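You operate a simulated robot arm through the tools that you are given. There is no shell and no other tool. Be economical: measure what you need, move in short steps, check, and stop when the job is done.

Carry out the task below with a simulated two-armed robot. There is one attempt and no reset: what you move stays moved.

TASK
On the sorting shelf, fold the yellow towel in half, so that its two short edges meet.

It is judged by the outcome, as a careful person would: the job done as asked, and still so three seconds after it is handed in. It fails if anything else is knocked over, pushed out of place, dropped, spilled or broken. Flat cloth is picked up by pressing the open fingertips on it (5 to 10 N) and closing them slowly along it; thin cloth reads only 2 to 8 mm in the jaws.

THE ROBOT
Two 7-joint arms with two-finger parallel grippers on one trunk, on a base that drives. Base frame: it is fixed to the floor where the robot stands at the start and does not move with it; the origin is under the middle of the robot, x ahead of it, y to its left, z up; the surface under the hand at the start is at about z = 0.88. Readings come in m, rad, newtons and seconds.
The left shoulder is at the start at [0.02, 0.17, 1.153], the right one opposite. With the tool pointing down near the work surface each hand reaches from about 0.22 to 0.68 m from the robot's upright axis, wherever it stands, measured 20 degrees to its own side. Places, roughly: sorting shelf [0.6, -0.1, 0.9]. Payload 3.8 kg a hand.
The TCP of each hand is the grasp point between the finger pads, 0.03 m short of the fingertips. In the tool frame z runs along the fingers and y along their closing line. Largest opening 0.11 m; finger width 0.02, thickness 0.01; the body of the gripper, 0.048 by 0.112 m, starts 0.055 m behind the TCP.
Orientation is that of the tool frame in the base frame, as a unit quaternion [w, x, y, z]. With the fingers straight down and closing along the base's y, the tool's x points along the base's -x, its y along +y and its z along -z.

THE INTERFACE
- The arms move only by the tool drive_tool. It takes "left_rows", "right_rows" or both (then of equal length, played together; a hand with none holds still); each is a list that holds one entry, the list of rows, each a list of 7 numbers: the shift along the base's x, y, z in m, then the turn, a rotation vector about the base's x, y, z in rad, then the gripper command, from -1 (fully open) to 1 (shut), values between in proportion. In form: [[[dx, dy, dz, rx, ry, rz, jaw], ...]]. A call has 1 to 20 rows; each row shifts and turns the commanded pose from where the row before left it. A row lasts 0.2 s, in which the tool goes at most 0.05 m and 0.15 rad; a call with a longer step from one row to the next is refused whole, and so is a gripper value outside its range. Where a pose cannot be reached the arm comes as near as it can. A force on the tool above 40 N (or 10 N above the force at the start of the call, whichever is more), or a blocked arm, ends the call early, and 0.2 s more pass. The fingers move at their own pace (about 0.072 m/s each) and stop on an object; they squeeze with about 34 N. The grip force told is the motor's: it shows also when the fingers shut on nothing. Time passes only in rows, and 0.2 s behind the last, so rows that do not move let the fingers close. The reply holds the time, the measured pose of the TCP, the force on the tool along the base axes, the opening and the grip force, in the units named above and with some noise, with the torque about the TCP (base axes, N m) and any sound that the robot's microphone picked up, and new pictures: "views" is both (left out), scene, wrist or none (wrist: the cameras of the hands that moved).
- Cameras (640 x 400 px; columns grow to the right, rows downward): "scene" is now at [0.1093, 0.0005, 1.3047]; the picture's right is [0.02, -1.00, 0.00], its down [-0.56, -0.01, -0.83] and it looks along [0.83, 0.01, -0.56] (base axes); focal length 258 px, centre (320, 200). "left" rides on the left gripper at [0.072, -0.017, -0.103] in its tool frame; the picture's right is [0.23, 0.97, 0.00], its down [-0.76, 0.18, -0.62] and it looks along [-0.61, 0.14, 0.78] (tool axes); focal length 222 px, centre (320, 200). "right" rides on the right gripper at [0.072, 0.017, -0.103] in its tool frame; the picture's right is [-0.23, 0.97, 0.00], its down [-0.76, -0.18, -0.62] and it looks along [-0.61, -0.14, 0.78] (tool axes); focal length 222 px, centre (320, 200). There is no depth. A picture from a camera that has moved, and an enlarged one, comes with that camera's place and axes in the base frame and with its lens.
- move_column(by): slides the trunk up (or, below 0, down) by that many m; the arms and the scene camera ride with it, the base frame stays. It gives what a move gives, with no picture.
- steer(legs): drives the robot by 1 to 6 legs, each [ahead, turn to the left] in m and rad, along the robot's own axes; the way and the turn of a leg run together, so that a leg with both is an arc; at most 1.5 m and 3.142 rad a leg. The arms and the cameras ride along, it lands a little off, and it stops where it bumps. It gives what a move gives, and a new picture of the scene camera.
- aim_head(pan, tilt): turns the head with the scene camera to pan (to the left, within 1.396 rad either way) and tilt (down, from -0.506 to 1.204), counted from straight ahead of the robot. It gives what a move gives, and a new picture of the scene camera.
- enlarge(camera, box): a new picture of the part [left, top, right, bottom] of that camera's present view, enlarged. It takes no simulated time.
- close_job(): hands the job in; it is judged then, once.

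Go step by step. Nothing tells you exact positions but the pictures and the camera data: compare them with the known pose of the tool, close in by small moves and look again before you grip or let go. The budget is 120 turns and 260 pictures, counting those below and the enlarged ones. Unless the task says otherwise, let go and move clear before handing in, and close with one line.

The tools are called as name(argument=value, ...) on one line, values as JSON. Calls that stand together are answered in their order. drive_tool: Moves the arms, as the interface text tells. Its arguments: {"type":"object","properties":{"left_rows":{"type":"array","items":{"type":"array","items":{"type":"array","items":{"type":"number"}}}},"right_rows":{"type":"array","items":{"type":"array","items":{"type":"array","items":{"type":"number"}}}},"views":{"type":"string","enum":["both","scene","wrist","none"]}},"required":[]} The other tools are called the same way: move_column (by) slides the trunk up or down; steer (legs) drives the base; aim_head (pan, tilt) turns the head that bears the scene camera; enlarge (camera, box) takes an enlarged picture of a part of a camera's view; close_job () hands the job in.

At the start:

```text
clock: 0.0
left_eef_pos: [0.5152, 0.253, 1.0633]
left_ee_rot: [0.0, 0.0, 1.0, -0.001]
left_wrist_force: [0.8, -0.2, 0.3]
left_torque: [0.01, 0.0, -0.01]
left_opening: 0.1099
left_finger_force: 0.2
right_eef_pos: [0.4521, -0.18, 1.1131]
right_ee_rot: [0.0, 0.0, 1.0, -0.001]
right_wrist_force: [-0.3, 0.6, 0.9]
right_torque: [0.01, -0.01, -0.03]
right_opening: 0.1098
right_finger_force: 0.0
trunk travel left (down, up): [-0.25, 0.32]
robot x, y, heading: [0.0023, 0.0005, -0.0]
head pan, tilt: [0.016, 0.597]
```

scene: 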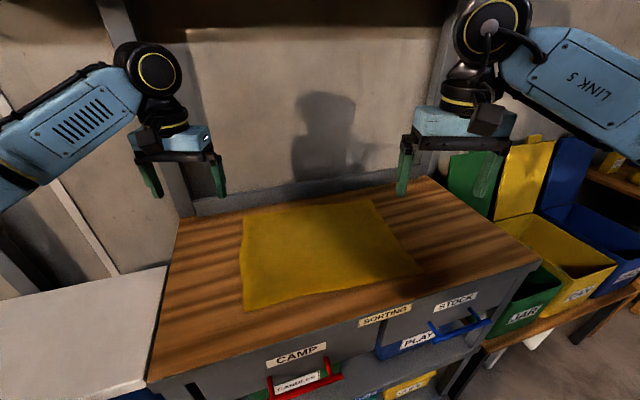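
right: 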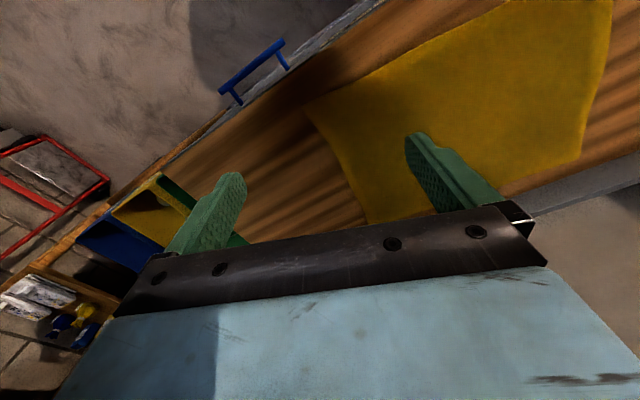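
left: 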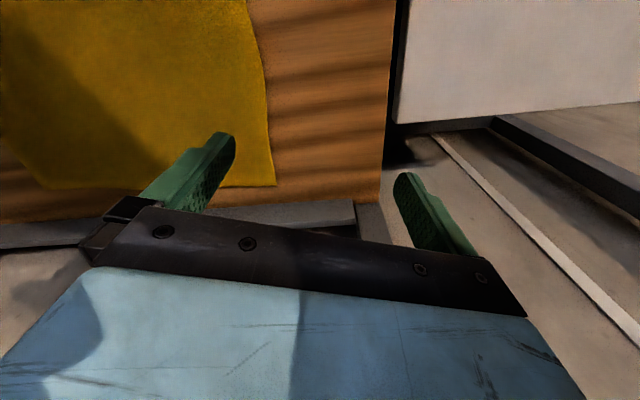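

I see the yellow towel flat on the shelf, with its long side roughly along y and its short edges at the left and right. Its far corners are near the limit of reach, so I'll look down at the base clearance before driving closer.

aim_head(pan=0.0, tilt=1.2)

```text
clock: 1.0
left_eef_pos: [0.5139, 0.2524, 1.0619]
left_ee_rot: [-0.001, -0.001, 1.0, 0.0]
left_wrist_force: [1.0, -0.1, -0.2]
left_torque: [0.01, -0.03, 0.02]
left_opening: 0.1102
left_finger_force: 0.1
right_eef_pos: [0.4512, -0.1794, 1.1133]
right_ee_rot: [0.001, 0.0, 1.0, 0.0]
right_wrist_force: [0.4, 0.8, 0.3]
right_torque: [0.0, 0.01, -0.01]
right_opening: 0.1098
right_finger_force: 0.0
trunk travel left (down, up): [-0.25, 0.32]
robot x, y, heading: [-0.0022, 0.0037, 0.0]
head pan, tilt: [0.0, 1.201]
camera scene: at [0.0768, -0.0008, 1.2597], right [0.0, -1.0, 0.0], down [-0.93, 0.0, -0.36], along [0.36, 0.0, -0.93], focal length 258 px, centre (320, 200)
```

scene: 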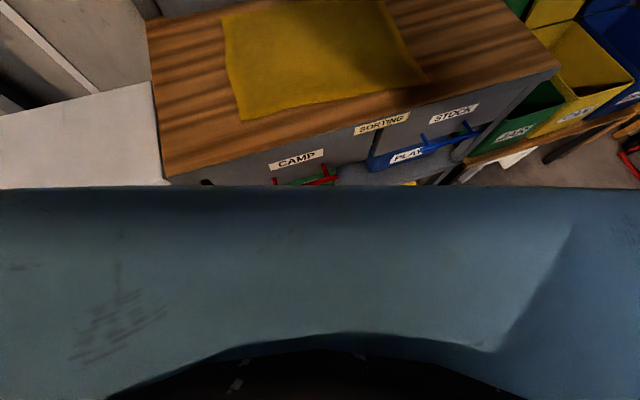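

The torso sits close to the shelf's left front corner. If I turn left to face the shelf squarely, I gain room in front, so I'll turn and then creep forward.

steer(legs=[[0.0, 0.28], [0.05, 0.0]])

aim_head(pan=-0.2, tilt=0.85)

```text
clock: 2.9
left_eef_pos: [0.4729, 0.3995, 1.0626]
left_ee_rot: [-0.001, -0.14, 0.99, 0.0]
left_wrist_force: [0.4, -0.5, -0.4]
left_torque: [-0.04, 0.08, -0.01]
left_opening: 0.11
left_finger_force: 0.0
right_eef_pos: [0.5338, -0.0336, 1.1119]
right_ee_rot: [-0.001, -0.142, 0.99, 0.0]
right_wrist_force: [0.3, 0.0, -0.2]
right_torque: [-0.01, 0.04, -0.01]
right_opening: 0.1102
right_finger_force: 0.0
trunk travel left (down, up): [-0.25, 0.32]
robot x, y, heading: [0.0493, 0.0169, 0.283]
head pan, tilt: [0.0, 1.201]
camera scene: at [0.1229, 0.035, 1.2596], right [0.28, -0.96, 0.0], down [-0.9, -0.26, -0.36], along [0.35, 0.1, -0.93], focal length 258 px, centre (320, 200)
```

scene: 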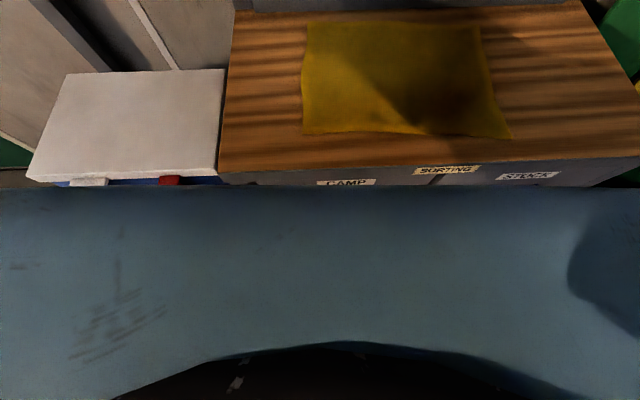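

```text
clock: 3.7
left_eef_pos: [0.4725, 0.3989, 1.0629]
left_ee_rot: [0.0, -0.141, 0.99, 0.001]
left_wrist_force: [0.5, -0.8, -1.0]
left_torque: [-0.02, 0.02, -0.03]
left_opening: 0.11
left_finger_force: 0.1
right_eef_pos: [0.532, -0.0325, 1.1129]
right_ee_rot: [0.001, -0.141, 0.99, -0.001]
right_wrist_force: [0.4, -0.1, 0.4]
right_torque: [0.02, 0.01, 0.01]
right_opening: 0.1099
right_finger_force: 0.1
trunk travel left (down, up): [-0.25, 0.32]
robot x, y, heading: [0.049, 0.0122, 0.28]
head pan, tilt: [-0.201, 0.85]
camera scene: at [0.1458, 0.0254, 1.2833], right [0.08, -1.0, 0.0], down [-0.75, -0.06, -0.66], along [0.66, 0.05, -0.75], focal length 258 px, centre (320, 200)
```

scene: 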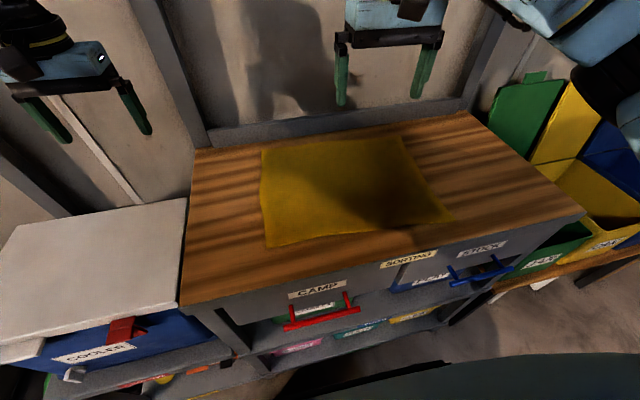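

The robot now faces the towel squarely. My corner estimates are A (0.655, 0.209) far left, B (0.745, -0.141) far right, C (0.469, -0.214) near right and D (0.379, 0.138) near left. I'll bring the right hand above A and the left hand toward D, keeping both high.

drive_tool(right_rows=[[[0.0177, 0.035, -0.018, 0, 0, 0, 0.2], [0.0177, 0.035, -0.018, 0, 0, 0, 0.2], [0.0177, 0.035, -0.018, 0, 0, 0, 0.2], [0.0177, 0.035, -0.018, 0, 0, 0, 0.2], [0.0177, 0.035, -0.018, 0, 0, 0, 0.2], [0.0177, 0.035, -0.018, 0, 0, 0, 0.2], [0, 0, 0, 0, 0, 0, 0.2]]], left_rows=[[[-0.014, -0.02, 0, 0, 0, 0, 0.2], [-0.014, -0.02, 0, 0, 0, 0, 0.2], [-0.014, -0.02, 0, 0, 0, 0, 0.2], [-0.014, -0.02, 0, 0, 0, 0, 0.2], [-0.014, -0.02, 0, 0, 0, 0, 0.2], [0, -0.02, 0, 0, 0, 0, 0.2], [0, 0, 0, 0, 0, 0, 0.2]]])

```text
clock: 5.3
left_eef_pos: [0.4012, 0.2802, 1.0646]
left_ee_rot: [0.0, -0.141, 0.99, 0.0]
left_wrist_force: [-0.6, -0.4, -1.0]
left_torque: [0.0, 0.02, -0.01]
left_opening: 0.044
left_finger_force: 0.1
right_eef_pos: [0.6281, 0.1666, 1.0036]
right_ee_rot: [0.001, -0.142, 0.99, 0.001]
right_wrist_force: [0.0, -0.3, -0.1]
right_torque: [-0.01, -0.03, 0.01]
right_opening: 0.0441
right_finger_force: 0.0
right hand out of reach, approached as far as the arm can: row 6
trunk travel left (down, up): [-0.25, 0.32]
robot x, y, heading: [0.0517, 0.0131, 0.284]
head pan, tilt: [-0.201, 0.85]
camera scene: at [0.1456, 0.0255, 1.2834], right [0.08, -1.0, 0.0], down [-0.75, -0.06, -0.66], along [0.66, 0.05, -0.75], focal length 258 px, centre (320, 200)
camera right: at [0.5525, 0.1634, 1.1065], right [-0.05, 1.0, 0.0], down [0.78, 0.04, 0.62], along [0.62, 0.03, -0.78], focal length 222 px, centre (320, 200)
camera left: at [0.3363, 0.2432, 1.1666], right [-0.49, 0.87, 0.0], down [0.68, 0.38, 0.62], along [0.54, 0.31, -0.78], focal length 222 px, centre (320, 200)
```

scene: 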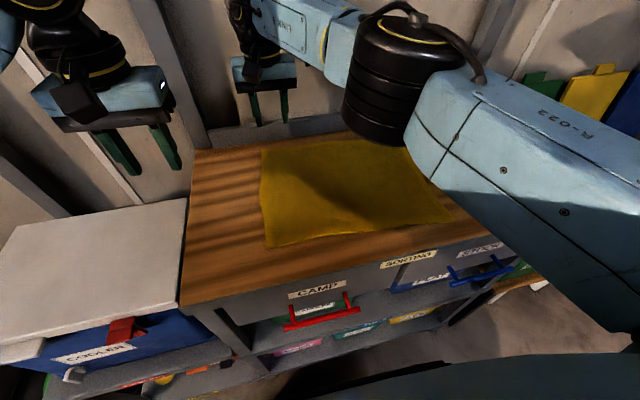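
right: 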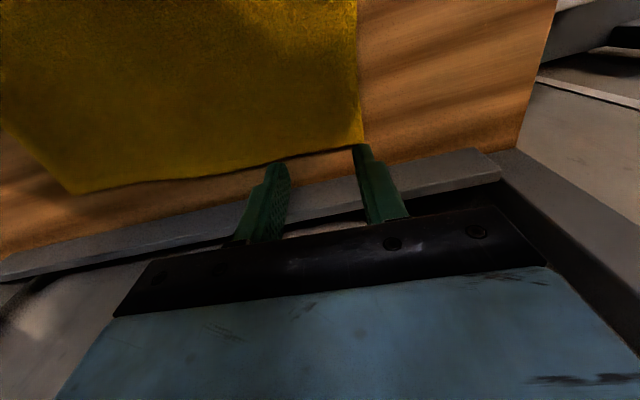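
left: 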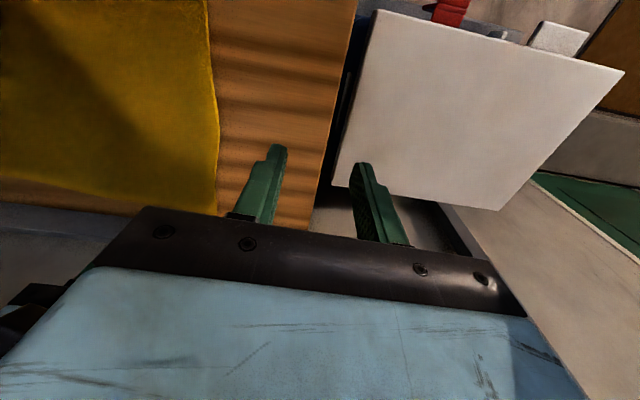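

The right arm falls about 1.5 cm short of the spot I want near A. I'll lean that tool slightly outward to gain reach and bring the left hand above D.

drive_tool(right_rows=[[[0, 0, 0, 0.03, -0.105, 0, 0.2], [0, 0, 0, 0.03, -0.105, 0, 0.2], [0, 0, 0, 0, 0, 0, 0.2], [0, 0, -0.02, 0, 0, 0, 0.2], [0, 0, -0.02, 0, 0, 0, 0.2], [0, 0, 0, 0, 0, 0, 0.2]]], left_rows=[[[0.0022, -0.0314, -0.013, 0, 0, 0, 0.2], [0.0022, -0.0314, -0.013, 0, 0, 0, 0.2], [0.0022, -0.0314, -0.013, 0, 0, 0, 0.2], [0.0022, -0.0314, -0.013, 0, 0, 0, 0.2], [0.0022, -0.0314, -0.013, 0, 0, 0, 0.2], [0, 0, 0, 0, 0, 0, 0.2]]])

```text
clock: 6.7
left_eef_pos: [0.4116, 0.125, 0.9989]
left_ee_rot: [0.0, -0.141, 0.99, 0.001]
left_wrist_force: [0.3, 0.0, 0.2]
left_torque: [-0.01, 0.0, -0.02]
left_opening: 0.044
left_finger_force: 0.1
right_eef_pos: [0.6255, 0.1702, 0.9635]
right_ee_rot: [0.108, -0.14, 0.984, 0.014]
right_wrist_force: [-0.1, -0.6, -0.5]
right_torque: [0.05, -0.01, -0.02]
right_opening: 0.044
right_finger_force: 0.1
trunk travel left (down, up): [-0.25, 0.32]
robot x, y, heading: [0.0517, 0.0153, 0.285]
head pan, tilt: [-0.201, 0.85]
camera scene: at [0.1456, 0.0256, 1.2834], right [0.08, -1.0, 0.0], down [-0.75, -0.06, -0.66], along [0.66, 0.05, -0.75], focal length 258 px, centre (320, 200)
camera right: at [0.5321, 0.1599, 1.0484], right [-0.06, 1.0, 0.05], down [0.63, 0.0, 0.77], along [0.77, 0.08, -0.63], focal length 222 px, centre (320, 200)
camera left: at [0.3467, 0.0869, 1.102], right [-0.49, 0.87, 0.0], down [0.68, 0.38, 0.62], along [0.54, 0.31, -0.78], focal length 222 px, centre (320, 200)
```

scene: 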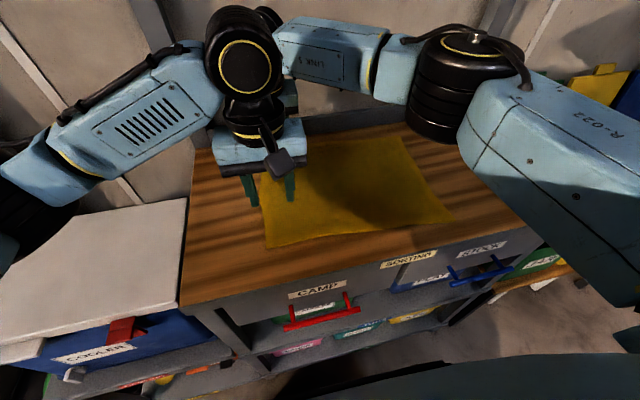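
right: 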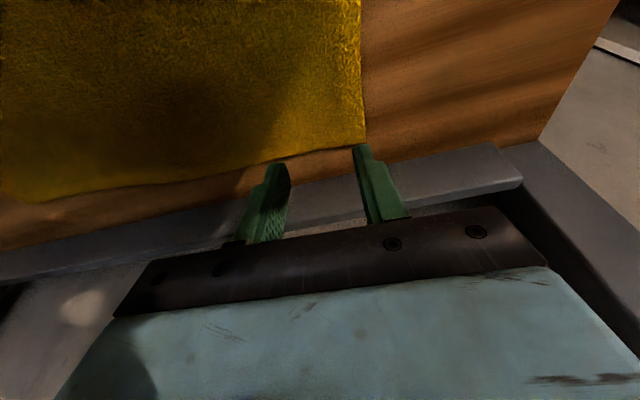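
left: 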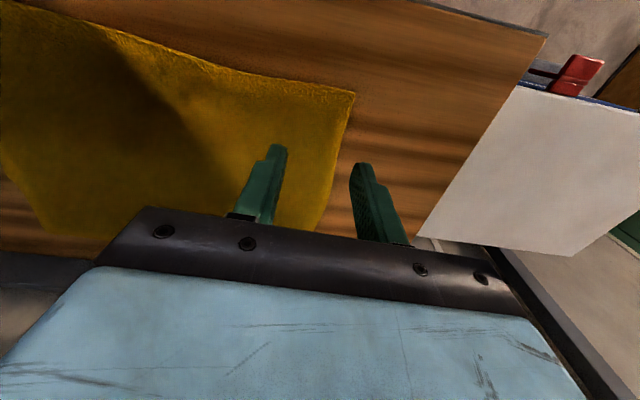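

Both hands are above the left-edge corners, with the fingertips about 3 cm inside each one. I'll lower both to just above the cloth.

drive_tool(right_rows=[[[0, 0, -0.01, 0, 0, 0, 0.2], [0, 0, -0.01, 0, 0, 0, 0.2], [0, 0, -0.01, 0, 0, 0, 0.2], [0, 0, -0.005, 0, 0, 0, 0.2], [0, 0, 0, 0, 0, 0, 0.2]]], left_rows=[[[0.003, -0.01, -0.02, 0, 0, 0, 0.2], [0, 0, -0.02, 0, 0, 0, 0.2], [0, 0, -0.02, 0, 0, 0, 0.2], [0, 0, -0.01, 0, 0, 0, 0.2], [0, 0, 0, 0, 0, 0, 0.2]]], views="wrist")

```text
clock: 7.9
left_eef_pos: [0.4152, 0.1126, 0.9272]
left_ee_rot: [0.0, -0.141, 0.99, 0.0]
left_wrist_force: [-0.2, 0.0, -0.5]
left_torque: [0.01, -0.01, -0.04]
left_opening: 0.0437
left_finger_force: 0.0
right_eef_pos: [0.6261, 0.1676, 0.9284]
right_ee_rot: [0.108, -0.139, 0.984, 0.014]
right_wrist_force: [-0.1, -0.7, 0.7]
right_torque: [0.0, 0.0, 0.01]
right_opening: 0.0441
right_finger_force: 0.0
trunk travel left (down, up): [-0.25, 0.32]
robot x, y, heading: [0.0464, 0.0133, 0.28]
head pan, tilt: [-0.201, 0.85]
camera right: at [0.5322, 0.1586, 1.0138], right [-0.06, 1.0, 0.05], down [0.63, 0.0, 0.77], along [0.77, 0.08, -0.63], focal length 222 px, centre (320, 200)
camera left: at [0.3501, 0.075, 1.03], right [-0.49, 0.87, 0.0], down [0.68, 0.38, 0.62], along [0.54, 0.31, -0.78], focal length 222 px, centre (320, 200)
```

right: 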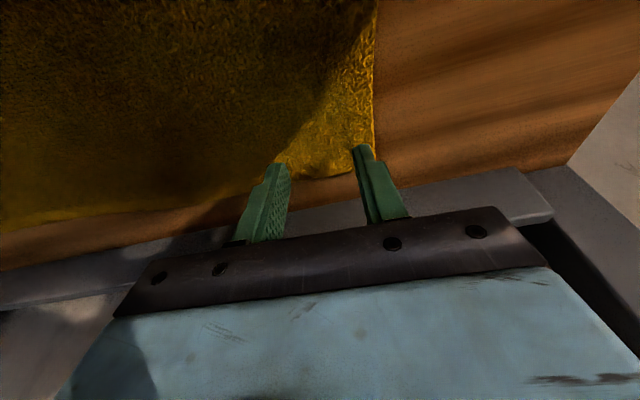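
left: 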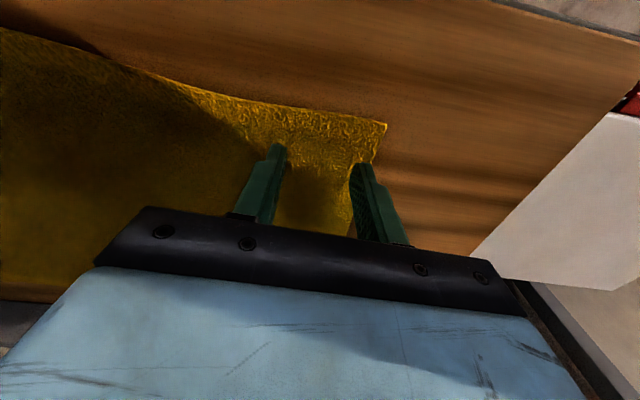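

The tips look about 1.5 cm above the cloth and inside the corners, so I'll press down gently.

drive_tool(right_rows=[[[0, 0, -0.004, 0, 0, 0, 0.2], [0, 0, -0.004, 0, 0, 0, 0.2], [0, 0, -0.003, 0, 0, 0, 0.2], [0, 0, 0, 0, 0, 0, 0.2]]], left_rows=[[[0.001, -0.003, -0.004, 0, 0, 0, 0.2], [0, 0, -0.004, 0, 0, 0, 0.2], [0, 0, -0.003, 0, 0, 0, 0.2], [0, 0, 0, 0, 0, 0, 0.2]]], views="wrist")

```text
clock: 8.9
left_eef_pos: [0.4164, 0.1095, 0.9167]
left_ee_rot: [0.0, -0.141, 0.99, 0.001]
left_wrist_force: [0.7, 0.6, 0.3]
left_torque: [-0.02, 0.02, -0.02]
left_opening: 0.0439
left_finger_force: 0.1
right_eef_pos: [0.6264, 0.1685, 0.9175]
right_ee_rot: [0.108, -0.141, 0.984, 0.016]
right_wrist_force: [-0.8, -0.5, 1.1]
right_torque: [0.0, 0.01, -0.02]
right_opening: 0.0439
right_finger_force: 0.1
trunk travel left (down, up): [-0.25, 0.32]
robot x, y, heading: [0.0461, 0.0106, 0.285]
head pan, tilt: [-0.201, 0.85]
camera right: at [0.5324, 0.1583, 1.0021], right [-0.06, 1.0, 0.05], down [0.63, 0.0, 0.77], along [0.77, 0.08, -0.63], focal length 222 px, centre (320, 200)
camera left: at [0.3517, 0.072, 1.0198], right [-0.49, 0.87, 0.0], down [0.68, 0.38, 0.62], along [0.54, 0.31, -0.78], focal length 222 px, centre (320, 200)
```

right: 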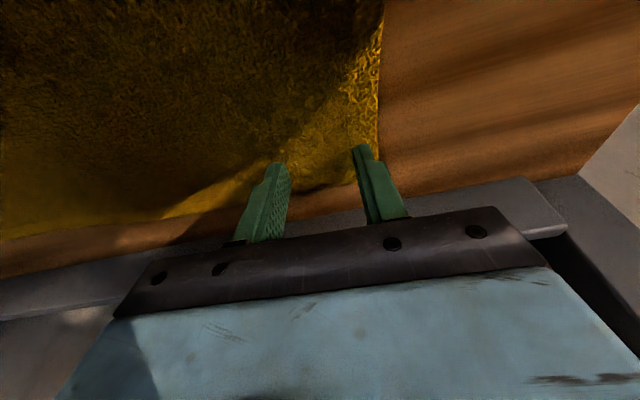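
left: 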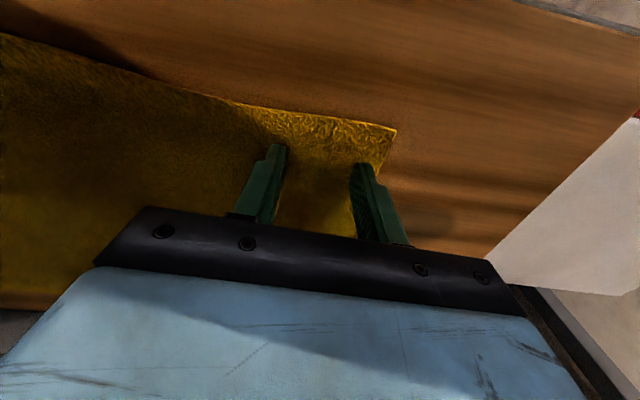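

No contact yet. I'll keep going down in 2 mm steps.

drive_tool(right_rows=[[[0, 0, -0.002, 0, 0, 0, 0.2], [0, 0, -0.002, 0, 0, 0, 0.2], [0, 0, 0, 0, 0, 0, 0.2]]], left_rows=[[[0, 0, -0.002, 0, 0, 0, 0.2], [0, 0, -0.002, 0, 0, 0, 0.2], [0, 0, 0, 0, 0, 0, 0.2]]], views="none")

```text
clock: 9.7
left_eef_pos: [0.4164, 0.1084, 0.9145]
left_ee_rot: [0.001, -0.142, 0.99, 0.0]
left_wrist_force: [3.0, 1.3, 3.3]
left_torque: [0.06, -0.05, -0.02]
left_opening: 0.044
left_finger_force: 0.0
right_eef_pos: [0.6258, 0.1678, 0.9155]
right_ee_rot: [0.109, -0.139, 0.984, 0.016]
right_wrist_force: [-1.5, -1.8, 10.1]
right_torque: [-0.03, 0.07, -0.02]
right_opening: 0.044
right_finger_force: 0.1
trunk travel left (down, up): [-0.25, 0.32]
robot x, y, heading: [0.0421, 0.0148, 0.288]
head pan, tilt: [-0.201, 0.85]
```

The right hand presses at 10 N and the left at 3 N. I'll press the left slightly more and close both slowly.

drive_tool(right_rows=[[[0, 0, 0, 0, 0, 0, 0.2], [0, 0, 0, 0, 0, 0, 0.25], [0, 0, 0, 0, 0, 0, 0.3], [0, 0, 0, 0, 0, 0, 0.36], [0, 0, 0, 0, 0, 0, 0.42], [0, 0, 0, 0, 0, 0, 0.48], [0, 0, 0, 0, 0, 0, 0.54], [0, 0, 0, 0, 0, 0, 0.6], [0, 0, 0, 0, 0, 0, 0.66], [0, 0, 0, 0, 0, 0, 0.72], [0, 0, 0, 0, 0, 0, 0.78], [0, 0, 0, 0, 0, 0, 0.84], [0, 0, 0, 0, 0, 0, 0.9], [0, 0, 0, 0, 0, 0, 0.95], [0, 0, 0, 0, 0, 0, 1], [0, 0, 0, 0, 0, 0, 1]]], left_rows=[[[0, 0, -0.0015, 0, 0, 0, 0.2], [0, 0, 0, 0, 0, 0, 0.25], [0, 0, 0, 0, 0, 0, 0.3], [0, 0, 0, 0, 0, 0, 0.36], [0, 0, 0, 0, 0, 0, 0.42], [0, 0, 0, 0, 0, 0, 0.48], [0, 0, 0, 0, 0, 0, 0.54], [0, 0, 0, 0, 0, 0, 0.6], [0, 0, 0, 0, 0, 0, 0.66], [0, 0, 0, 0, 0, 0, 0.72], [0, 0, 0, 0, 0, 0, 0.78], [0, 0, 0, 0, 0, 0, 0.84], [0, 0, 0, 0, 0, 0, 0.9], [0, 0, 0, 0, 0, 0, 0.95], [0, 0, 0, 0, 0, 0, 1], [0, 0, 0, 0, 0, 0, 1]]])

```text
clock: 13.1
left_eef_pos: [0.4144, 0.109, 0.9133]
left_ee_rot: [0.001, -0.141, 0.99, 0.0]
left_wrist_force: [3.8, -1.3, 19.0]
left_torque: [0.05, -0.1, -0.01]
left_opening: 0.0055
left_finger_force: 34.3
right_eef_pos: [0.6252, 0.1668, 0.9149]
right_ee_rot: [0.109, -0.14, 0.984, 0.016]
right_wrist_force: [-0.7, -1.6, 13.7]
right_torque: [-0.07, 0.05, 0.01]
right_opening: 0.0044
right_finger_force: 33.3
trunk travel left (down, up): [-0.25, 0.32]
robot x, y, heading: [0.0468, 0.0165, 0.285]
head pan, tilt: [-0.201, 0.85]
camera scene: at [0.1438, 0.0244, 1.2837], right [0.08, -1.0, 0.0], down [-0.75, -0.06, -0.66], along [0.66, 0.05, -0.75], focal length 258 px, centre (320, 200)
camera right: at [0.5314, 0.158, 0.9996], right [-0.06, 1.0, 0.05], down [0.63, 0.0, 0.78], along [0.77, 0.08, -0.63], focal length 222 px, centre (320, 200)
camera left: at [0.3499, 0.0716, 1.0157], right [-0.49, 0.87, 0.0], down [0.68, 0.38, 0.62], along [0.54, 0.31, -0.78], focal length 222 px, centre (320, 200)
```

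scene: 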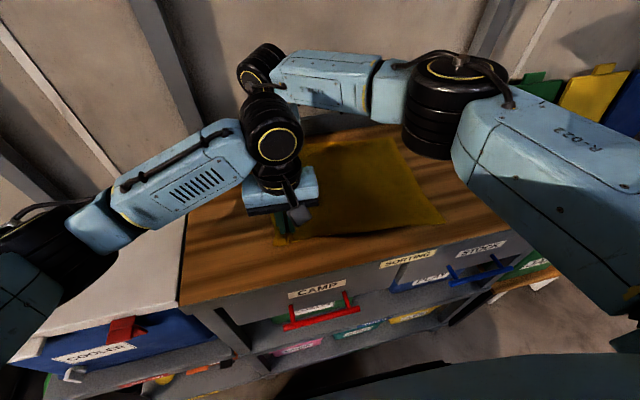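
right: 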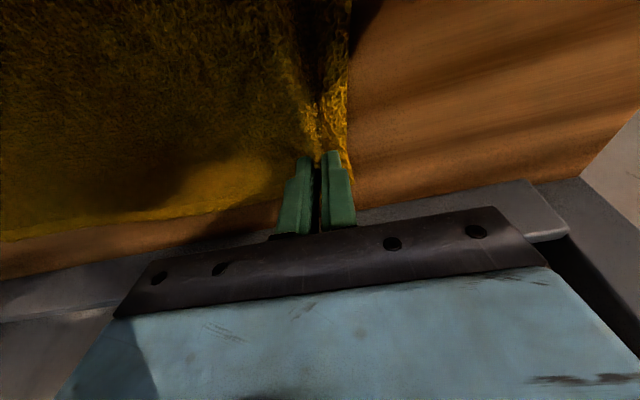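
left: 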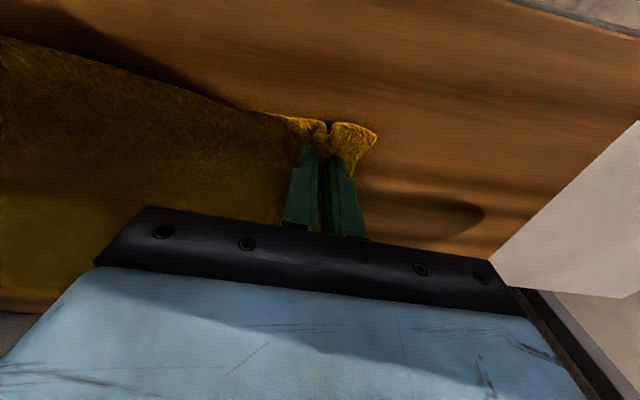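

Both hands hold cloth (5.5 and 4.4 mm in the jaws). I'll lift both together and swing the edge over to the right along an arc.

drive_tool(right_rows=[[[0, 0, 0.02, 0, 0, 0, 1], [0.0014, -0.0048, 0.02, 0, 0, 0, 1], [0.0042, -0.0144, 0.03, 0, 0, 0, 1], [0.0084, -0.0288, 0.03, 0, 0, 0, 1], [0.0084, -0.0288, 0.02, 0, 0, 0, 1], [0.0056, -0.0192, 0.005, 0, 0, 0, 1], [0, 0, 0, 0, 0, 0, 1]]], left_rows=[[[0, 0, 0.02, 0, 0, 0, 1], [0.0014, -0.0048, 0.02, 0, 0, 0, 1], [0.0042, -0.0144, 0.03, 0, 0, 0, 1], [0.0084, -0.0288, 0.03, 0, 0, 0, 1], [0.0084, -0.0288, 0.02, 0, 0, 0, 1], [0.0056, -0.0192, 0.005, 0, 0, 0, 1], [0, 0, 0, 0, 0, 0, 1]]])

```text
clock: 14.7
left_eef_pos: [0.4455, 0.012, 1.0362]
left_ee_rot: [0.0, -0.141, 0.99, -0.001]
left_wrist_force: [0.1, -0.8, -1.0]
left_torque: [-0.01, 0.0, 0.01]
left_opening: 0.0048
left_finger_force: 34.2
right_eef_pos: [0.6528, 0.0734, 1.0375]
right_ee_rot: [0.108, -0.14, 0.984, 0.015]
right_wrist_force: [-0.8, 0.2, 0.1]
right_torque: [-0.02, -0.01, 0.01]
right_opening: 0.0044
right_finger_force: 34.1
trunk travel left (down, up): [-0.25, 0.32]
robot x, y, heading: [0.0476, 0.0148, 0.285]
head pan, tilt: [-0.201, 0.85]
camera scene: at [0.1456, 0.0258, 1.2834], right [0.08, -1.0, 0.0], down [-0.75, -0.06, -0.66], along [0.66, 0.05, -0.75], focal length 258 px, centre (320, 200)
camera right: at [0.5596, 0.0637, 1.124], right [-0.06, 1.0, 0.05], down [0.63, 0.0, 0.77], along [0.77, 0.08, -0.63], focal length 222 px, centre (320, 200)
camera left: at [0.3802, -0.0249, 1.139], right [-0.49, 0.87, 0.0], down [0.68, 0.38, 0.62], along [0.54, 0.31, -0.78], focal length 222 px, centre (320, 200)
```

scene: 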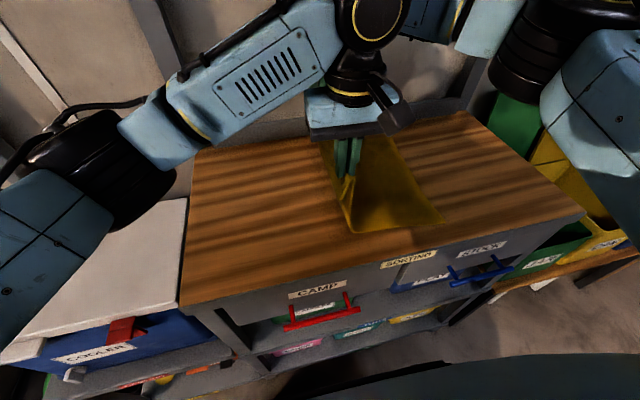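
right: 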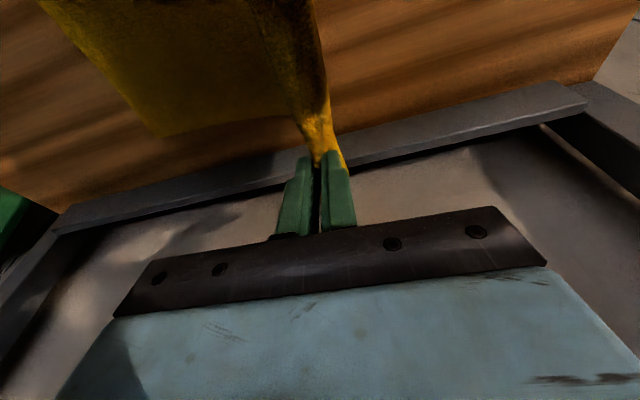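
left: 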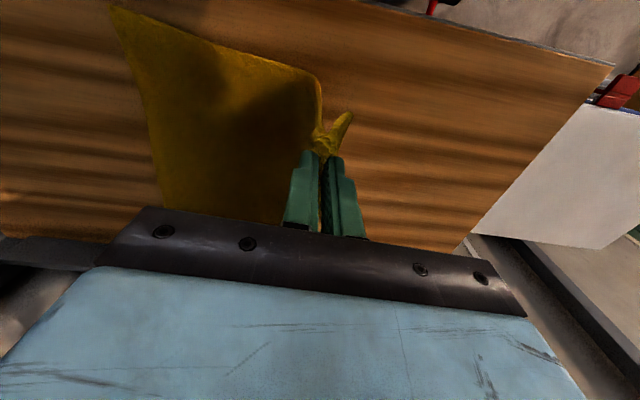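

The fold is forming well and the right edge stays flat, although the sheet slid about 2.5 cm left, to B ≈ (0.735, -0.115) and C ≈ (0.463, -0.19). I'll continue the arc and watch the arm clearance.

drive_tool(right_rows=[[[0.0084, -0.0288, 0, 0, 0, 0, 1], [0.0084, -0.0288, -0.005, 0, 0, 0, 1], [0.0084, -0.0288, -0.015, 0, 0, 0, 1], [0, 0, 0, 0, 0, 0, 1]]], left_rows=[[[0.0084, -0.0288, 0, 0, 0, 0, 1], [0.0084, -0.0288, -0.005, 0, 0, 0, 1], [0.0084, -0.0288, -0.015, 0, 0, 0, 1], [0, 0, 0, 0, 0, 0, 1]]])

aim_head(pan=-0.4, tilt=0.6)

```text
clock: 15.7
left_eef_pos: [0.4703, -0.0736, 1.0177]
left_ee_rot: [0.0, -0.142, 0.99, 0.0]
left_wrist_force: [0.6, 0.2, 0.1]
left_torque: [0.0, -0.06, 0.02]
left_opening: 0.0049
left_finger_force: 34.0
right_eef_pos: [0.6805, -0.0134, 1.0197]
right_ee_rot: [0.107, -0.14, 0.984, 0.014]
right_wrist_force: [-1.5, 0.2, -0.1]
right_torque: [-0.03, -0.01, 0.03]
right_opening: 0.0043
right_finger_force: 34.3
trunk travel left (down, up): [-0.25, 0.32]
robot x, y, heading: [0.0474, 0.0101, 0.284]
head pan, tilt: [-0.201, 0.85]
camera scene: at [0.1457, 0.026, 1.2834], right [0.08, -1.0, 0.0], down [-0.75, -0.06, -0.66], along [0.66, 0.05, -0.75], focal length 258 px, centre (320, 200)
camera right: at [0.5869, -0.0231, 1.1044], right [-0.06, 1.0, 0.05], down [0.63, 0.0, 0.77], along [0.77, 0.08, -0.63], focal length 222 px, centre (320, 200)
camera left: at [0.4051, -0.1113, 1.1206], right [-0.49, 0.87, 0.0], down [0.68, 0.38, 0.62], along [0.54, 0.31, -0.78], focal length 222 px, centre (320, 200)
```

scene: 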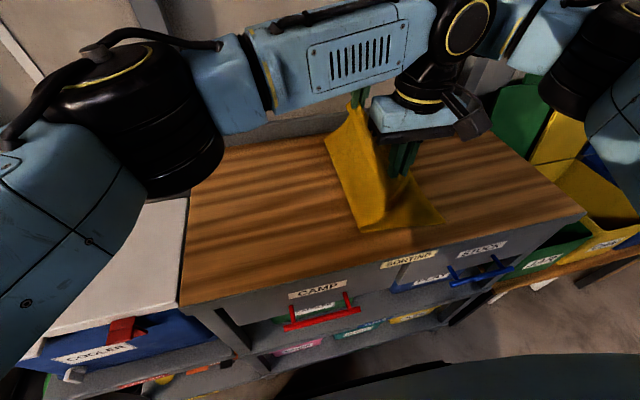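
right: 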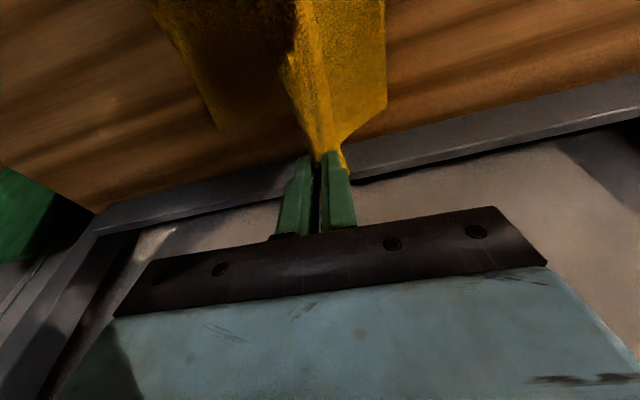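
left: 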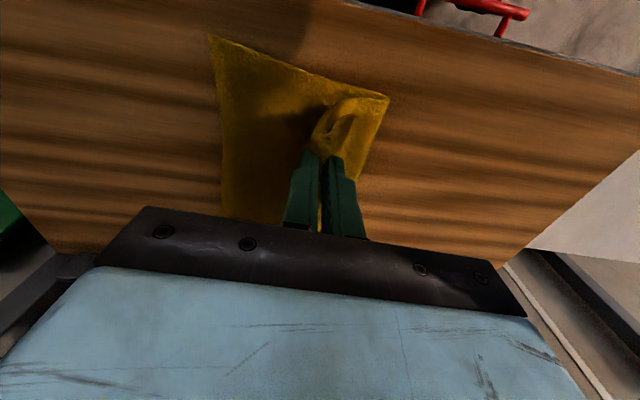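

```text
clock: 16.4
left_eef_pos: [0.4699, -0.0751, 1.0173]
left_ee_rot: [0.0, -0.143, 0.99, 0.0]
left_wrist_force: [1.3, 0.3, 0.0]
left_torque: [0.0, -0.02, -0.03]
left_opening: 0.0048
left_finger_force: 34.4
right_eef_pos: [0.6809, -0.0139, 1.0192]
right_ee_rot: [0.108, -0.14, 0.984, 0.014]
right_wrist_force: [-1.5, -0.7, -0.1]
right_torque: [0.01, 0.02, -0.05]
right_opening: 0.0043
right_finger_force: 34.5
trunk travel left (down, up): [-0.25, 0.32]
robot x, y, heading: [0.05, 0.0143, 0.279]
head pan, tilt: [-0.4, 0.6]
camera scene: at [0.1556, 0.0087, 1.3042], right [-0.12, -0.99, 0.0], down [-0.56, 0.07, -0.82], along [0.82, -0.1, -0.57], focal length 258 px, centre (320, 200)
```

scene: 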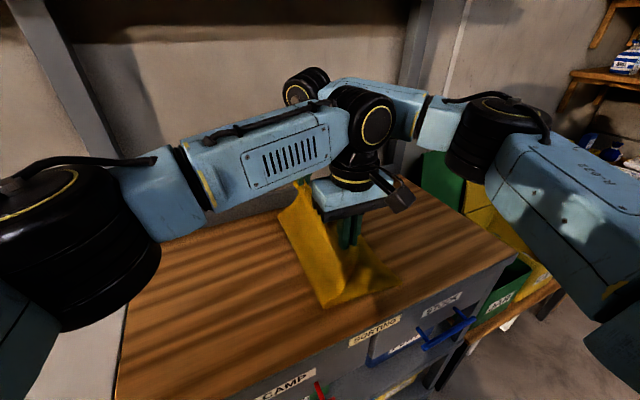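

The arms are well clear of each other, and the fold line sits near the middle of the towel. I'll carry the edge the last 9 cm and lower it to just above the right edge.

drive_tool(right_rows=[[[0.0083, -0.0288, -0.015, 0, 0, 0, 1], [0.0069, -0.024, -0.02, 0, 0, 0, 1], [0.0055, -0.0192, -0.02, 0, 0, 0, 1], [0.0033, -0.0115, -0.02, 0, 0, 0, 1], [0.0014, -0.0048, -0.015, 0, 0, 0, 1], [0, 0, 0, 0, 0, 0, 1]]], left_rows=[[[0.006, -0.0263, -0.015, 0, 0, 0, 1], [0.0046, -0.0215, -0.02, 0, 0, 0, 1], [0.0035, -0.0177, -0.02, 0, 0, 0, 1], [0.0013, -0.01, -0.02, 0, 0, 0, 1], [0, -0.0052, -0.015, 0, 0, 0, 1], [0, 0, 0, 0, 0, 0, 1]]])

```text
clock: 17.9
left_eef_pos: [0.4815, -0.0696, 0.9737]
left_ee_rot: [0.001, -0.141, 0.99, 0.0]
left_wrist_force: [16.8, -3.7, -3.1]
left_torque: [-0.09, -0.44, -0.05]
left_opening: 0.0047
left_finger_force: 33.8
left hand out of reach, approached as far as the arm can: row 1, 2, 3, 4, 5
right_eef_pos: [0.7035, -0.1032, 0.9268]
right_ee_rot: [0.108, -0.14, 0.984, 0.014]
right_wrist_force: [-17.0, 4.3, 4.7]
right_torque: [0.06, 0.51, -0.05]
right_opening: 0.0047
right_finger_force: 34.1
trunk travel left (down, up): [-0.25, 0.32]
robot x, y, heading: [0.0445, 0.0159, 0.281]
head pan, tilt: [-0.4, 0.6]
camera scene: at [0.1554, 0.0086, 1.3043], right [-0.12, -0.99, 0.0], down [-0.56, 0.07, -0.83], along [0.82, -0.1, -0.56], focal length 258 px, centre (320, 200)
camera right: at [0.6104, -0.1133, 1.0134], right [-0.06, 1.0, 0.05], down [0.63, 0.0, 0.77], along [0.77, 0.08, -0.63], focal length 222 px, centre (320, 200)
camera left: at [0.4169, -0.1068, 1.076], right [-0.49, 0.87, 0.0], down [0.68, 0.38, 0.62], along [0.54, 0.31, -0.78], focal length 222 px, centre (320, 200)
```

scene: 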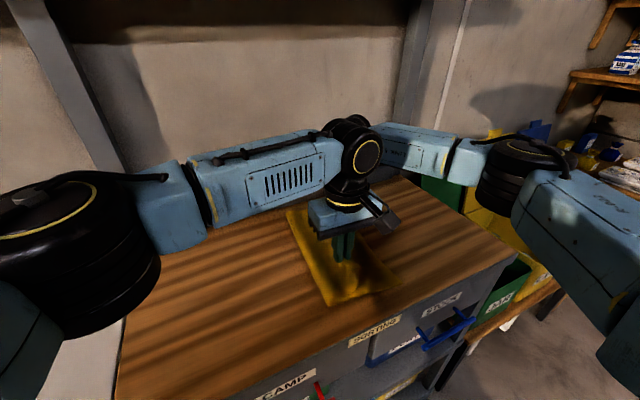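
right: 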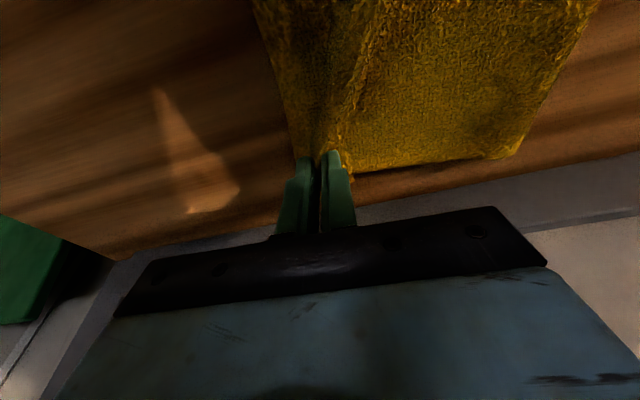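
left: 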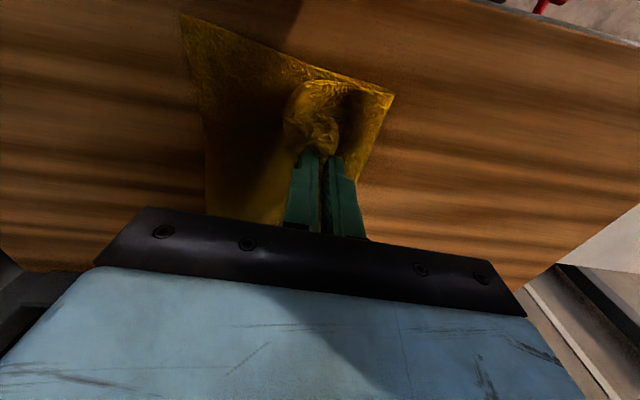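

The right hand is in place above B, but the left arm hit a limit about 8 cm short of C. I'll yaw the left wrist clockwise to free it and try to continue.

drive_tool(left_rows=[[[0, 0, 0, 0, 0, -0.12, 1], [0, 0, 0, 0, 0, -0.12, 1], [0, 0, 0, 0, 0, -0.12, 1], [0.004, -0.015, -0.01, 0, 0, -0.05, 1], [0.004, -0.015, -0.01, 0, 0, 0, 1], [0, 0, 0, 0, 0, 0, 1]]])

```text
clock: 19.2
left_eef_pos: [0.4916, -0.0625, 0.9529]
left_ee_rot: [-0.002, 0.064, 0.998, 0.0]
left_wrist_force: [0.7, 0.1, -0.3]
left_torque: [0.0, -0.01, -0.01]
left_opening: 0.0044
left_finger_force: 33.3
left hand out of reach, approached as far as the arm can: row 4, 5
right_eef_pos: [0.7048, -0.1044, 0.9274]
right_ee_rot: [0.108, -0.14, 0.984, 0.015]
right_wrist_force: [-0.9, 0.1, 0.6]
right_torque: [-0.01, 0.06, 0.07]
right_opening: 0.0046
right_finger_force: 33.9
trunk travel left (down, up): [-0.25, 0.32]
robot x, y, heading: [0.0481, 0.0136, 0.289]
head pan, tilt: [-0.4, 0.6]
camera scene: at [0.1556, 0.0087, 1.3043], right [-0.12, -0.99, 0.0], down [-0.56, 0.07, -0.83], along [0.82, -0.1, -0.56], focal length 258 px, centre (320, 200)
camera left: at [0.4174, -0.0716, 1.0564], right [-0.1, 0.99, 0.0], down [0.78, 0.08, 0.62], along [0.62, 0.06, -0.78], focal length 222 px, centre (320, 200)
```

scene: 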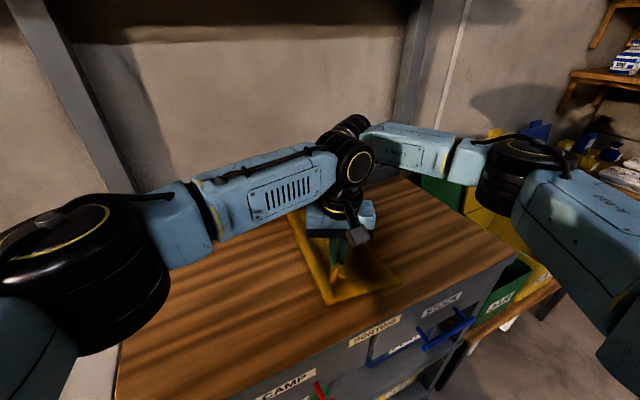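
left: 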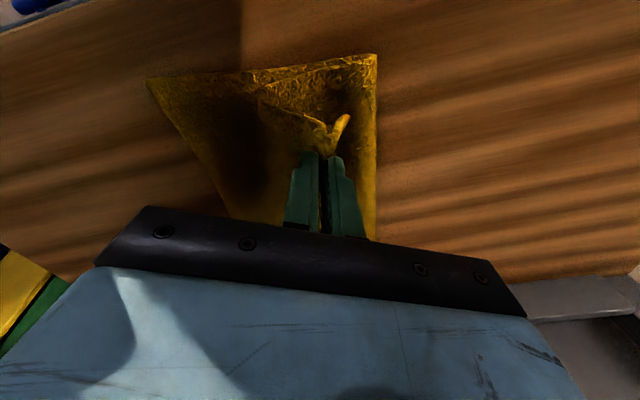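

The left arm is at a joint limit, so yawing the wrist doesn't help. My plan is to finish the right corner first, then turn the base clockwise so the left hand swings over C. First I'll check the right corner closely.

enlarge(camera="right", box=[200, 40, 440, 190])

enlarge(camera="scene", box=[270, 180, 430, 310])

```text
2.67 times, centred on (320, 115) of right
camera zoom: at [0.6112, -0.1138, 1.0135], right [-0.06, 1.0, 0.05], down [0.63, 0.0, 0.77], along [0.77, 0.07, -0.63], focal length 592 px, centre (320, 427)
```

zoom: 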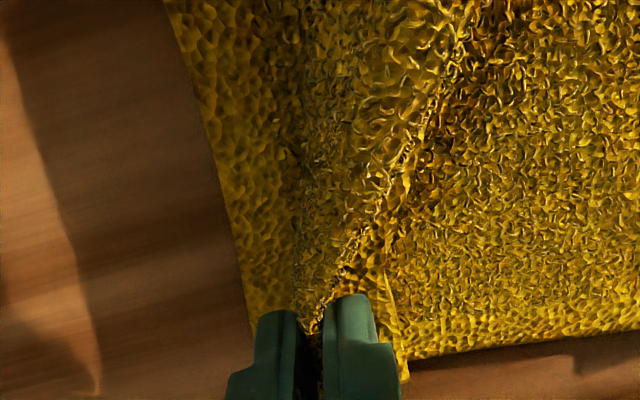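

```text
3.08 times, centred on (350, 245) of scene
camera zoom: at [0.1556, 0.0087, 1.3043], right [-0.12, -0.99, 0.0], down [-0.56, 0.07, -0.83], along [0.82, -0.1, -0.56], focal length 793 px, centre (228, 62)
```

zoom: 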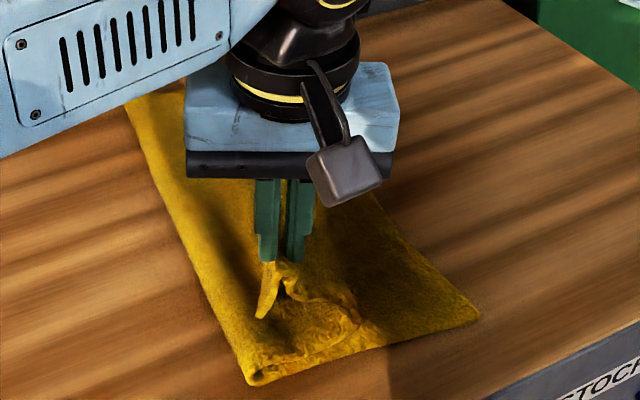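

The top layer lies neatly and the right grip is 2 cm inside the bottom edge, as intended. I'll set the right corner down and release it.

drive_tool(right_rows=[[[0, 0, -0.004, 0, 0, 0, 1], [0, 0, -0.003, 0, 0, 0, 1], [0, 0, 0, 0, 0, 0, 0.9], [0, 0, 0, 0, 0, 0, 0.7], [0, 0, 0, 0, 0, 0, 0.5], [0, 0, 0, 0, 0, 0, 0.4], [0, 0, 0.005, 0, 0, 0, 0.4], [0, 0, 0.02, 0, 0, 0, 0.4], [0, 0, 0.03, 0, 0, 0, 0.4], [0, 0, 0, 0, 0, 0, 0.4]]])

```text
clock: 21.4
left_eef_pos: [0.4907, -0.0631, 0.9546]
left_ee_rot: [0.0, 0.063, 0.998, 0.0]
left_wrist_force: [0.6, 1.3, 0.5]
left_torque: [0.0, 0.0, 0.01]
left_opening: 0.0045
left_finger_force: 33.8
right_eef_pos: [0.7053, -0.1029, 0.9769]
right_ee_rot: [0.108, -0.14, 0.984, 0.015]
right_wrist_force: [-0.4, 0.1, 0.0]
right_torque: [0.01, -0.02, 0.02]
right_opening: 0.0331
right_finger_force: 0.1
trunk travel left (down, up): [-0.25, 0.32]
robot x, y, heading: [0.0508, 0.0122, 0.287]
head pan, tilt: [-0.4, 0.6]
camera scene: at [0.1557, 0.0085, 1.3043], right [-0.12, -0.99, 0.0], down [-0.56, 0.07, -0.82], along [0.82, -0.1, -0.57], focal length 258 px, centre (320, 200)
camera right: at [0.6117, -0.1118, 1.0629], right [-0.06, 1.0, 0.05], down [0.63, 0.0, 0.77], along [0.77, 0.08, -0.63], focal length 222 px, centre (320, 200)
```

scene: 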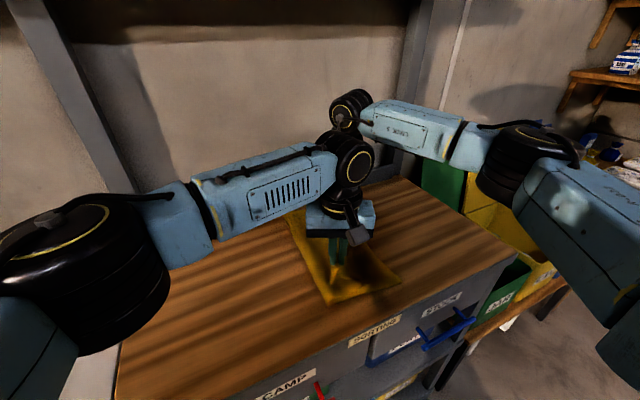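
right: 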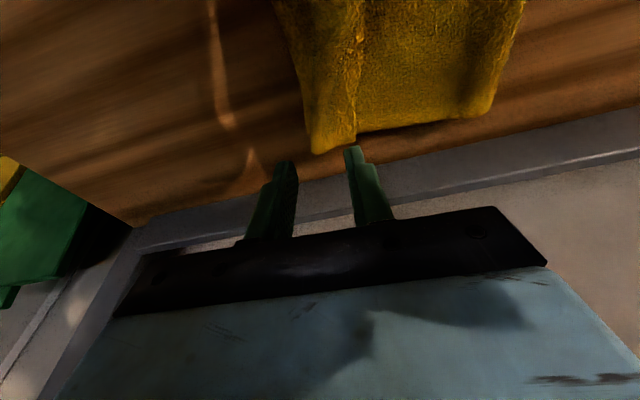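

The far corner is down and lies close to B. I'll retract the right hand and preposition the left, still holding D, for the base turn.

drive_tool(right_rows=[[[0, 0, 0.04, 0, 0, 0, 0.4], [-0.02, -0.02, 0.04, 0, 0, 0, 0.4], [-0.03, -0.03, 0.03, 0, 0, 0, 0.4], [-0.04, -0.02, 0.02, 0, 0, 0, 0.4], [-0.04, -0.02, 0, 0, 0, 0, 0.4]]], left_rows=[[[0, 0, 0.015, 0, 0, 0, 1], [0.011, 0.015, 0, 0, 0, 0, 1], [0.011, 0.015, 0, 0, 0, 0, 1], [0.011, 0.015, 0, 0, 0, 0, 1], [0.011, 0.015, 0, 0, 0, 0, 1]]])

```text
refused: row 3 steps farther than a row can; nothing moved
```

drive_tool(right_rows=[[[0, 0, 0.04, 0, 0, 0, 0.4], [-0.02, -0.02, 0.035, 0, 0, 0, 0.4], [-0.03, -0.025, 0.025, 0, 0, 0, 0.4], [-0.04, -0.02, 0.015, 0, 0, 0, 0.4], [-0.04, -0.02, 0, 0, 0, 0, 0.4]]], left_rows=[[[0, 0, 0.015, 0, 0, 0, 1], [0.011, 0.015, 0, 0, 0, 0, 1], [0.011, 0.015, 0, 0, 0, 0, 1], [0.011, 0.015, 0, 0, 0, 0, 1], [0.011, 0.015, 0, 0, 0, 0, 1]]])

```text
clock: 22.6
left_eef_pos: [0.5348, -0.0033, 0.9686]
left_ee_rot: [0.0, 0.064, 0.998, 0.0]
left_wrist_force: [-0.5, 0.4, -0.5]
left_torque: [0.06, 0.0, 0.01]
left_opening: 0.0045
left_finger_force: 33.9
right_eef_pos: [0.5746, -0.1882, 1.0908]
right_ee_rot: [0.109, -0.14, 0.984, 0.015]
right_wrist_force: [0.0, 0.1, -0.4]
right_torque: [0.01, 0.0, 0.01]
right_opening: 0.033
right_finger_force: 0.2
trunk travel left (down, up): [-0.25, 0.32]
robot x, y, heading: [0.0488, 0.0107, 0.281]
head pan, tilt: [-0.4, 0.6]
camera scene: at [0.1551, 0.0083, 1.3044], right [-0.12, -0.99, 0.0], down [-0.56, 0.07, -0.83], along [0.82, -0.1, -0.56], focal length 258 px, centre (320, 200)
camera right: at [0.4811, -0.1968, 1.1769], right [-0.06, 1.0, 0.05], down [0.63, 0.0, 0.77], along [0.77, 0.08, -0.63], focal length 222 px, centre (320, 200)
camera left: at [0.4608, -0.0117, 1.0721], right [-0.1, 0.99, 0.0], down [0.78, 0.08, 0.62], along [0.62, 0.06, -0.78], focal length 222 px, centre (320, 200)
```

scene: 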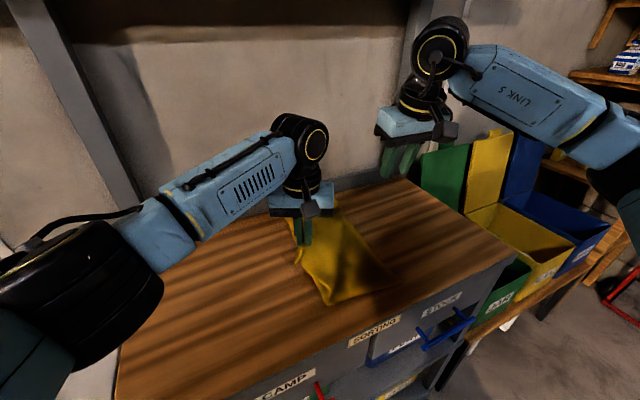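
right: 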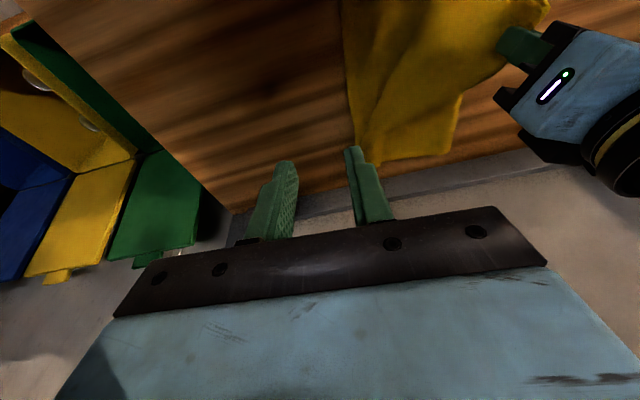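
left: 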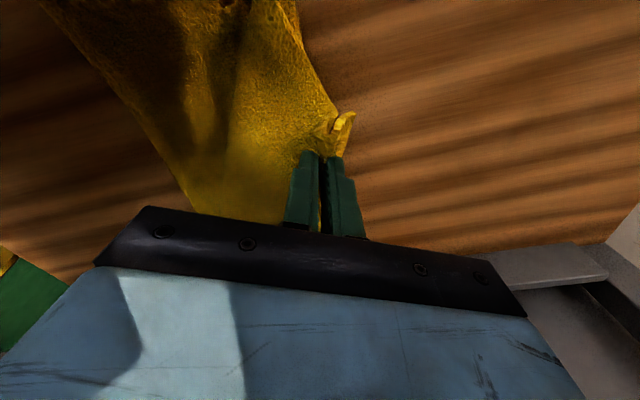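

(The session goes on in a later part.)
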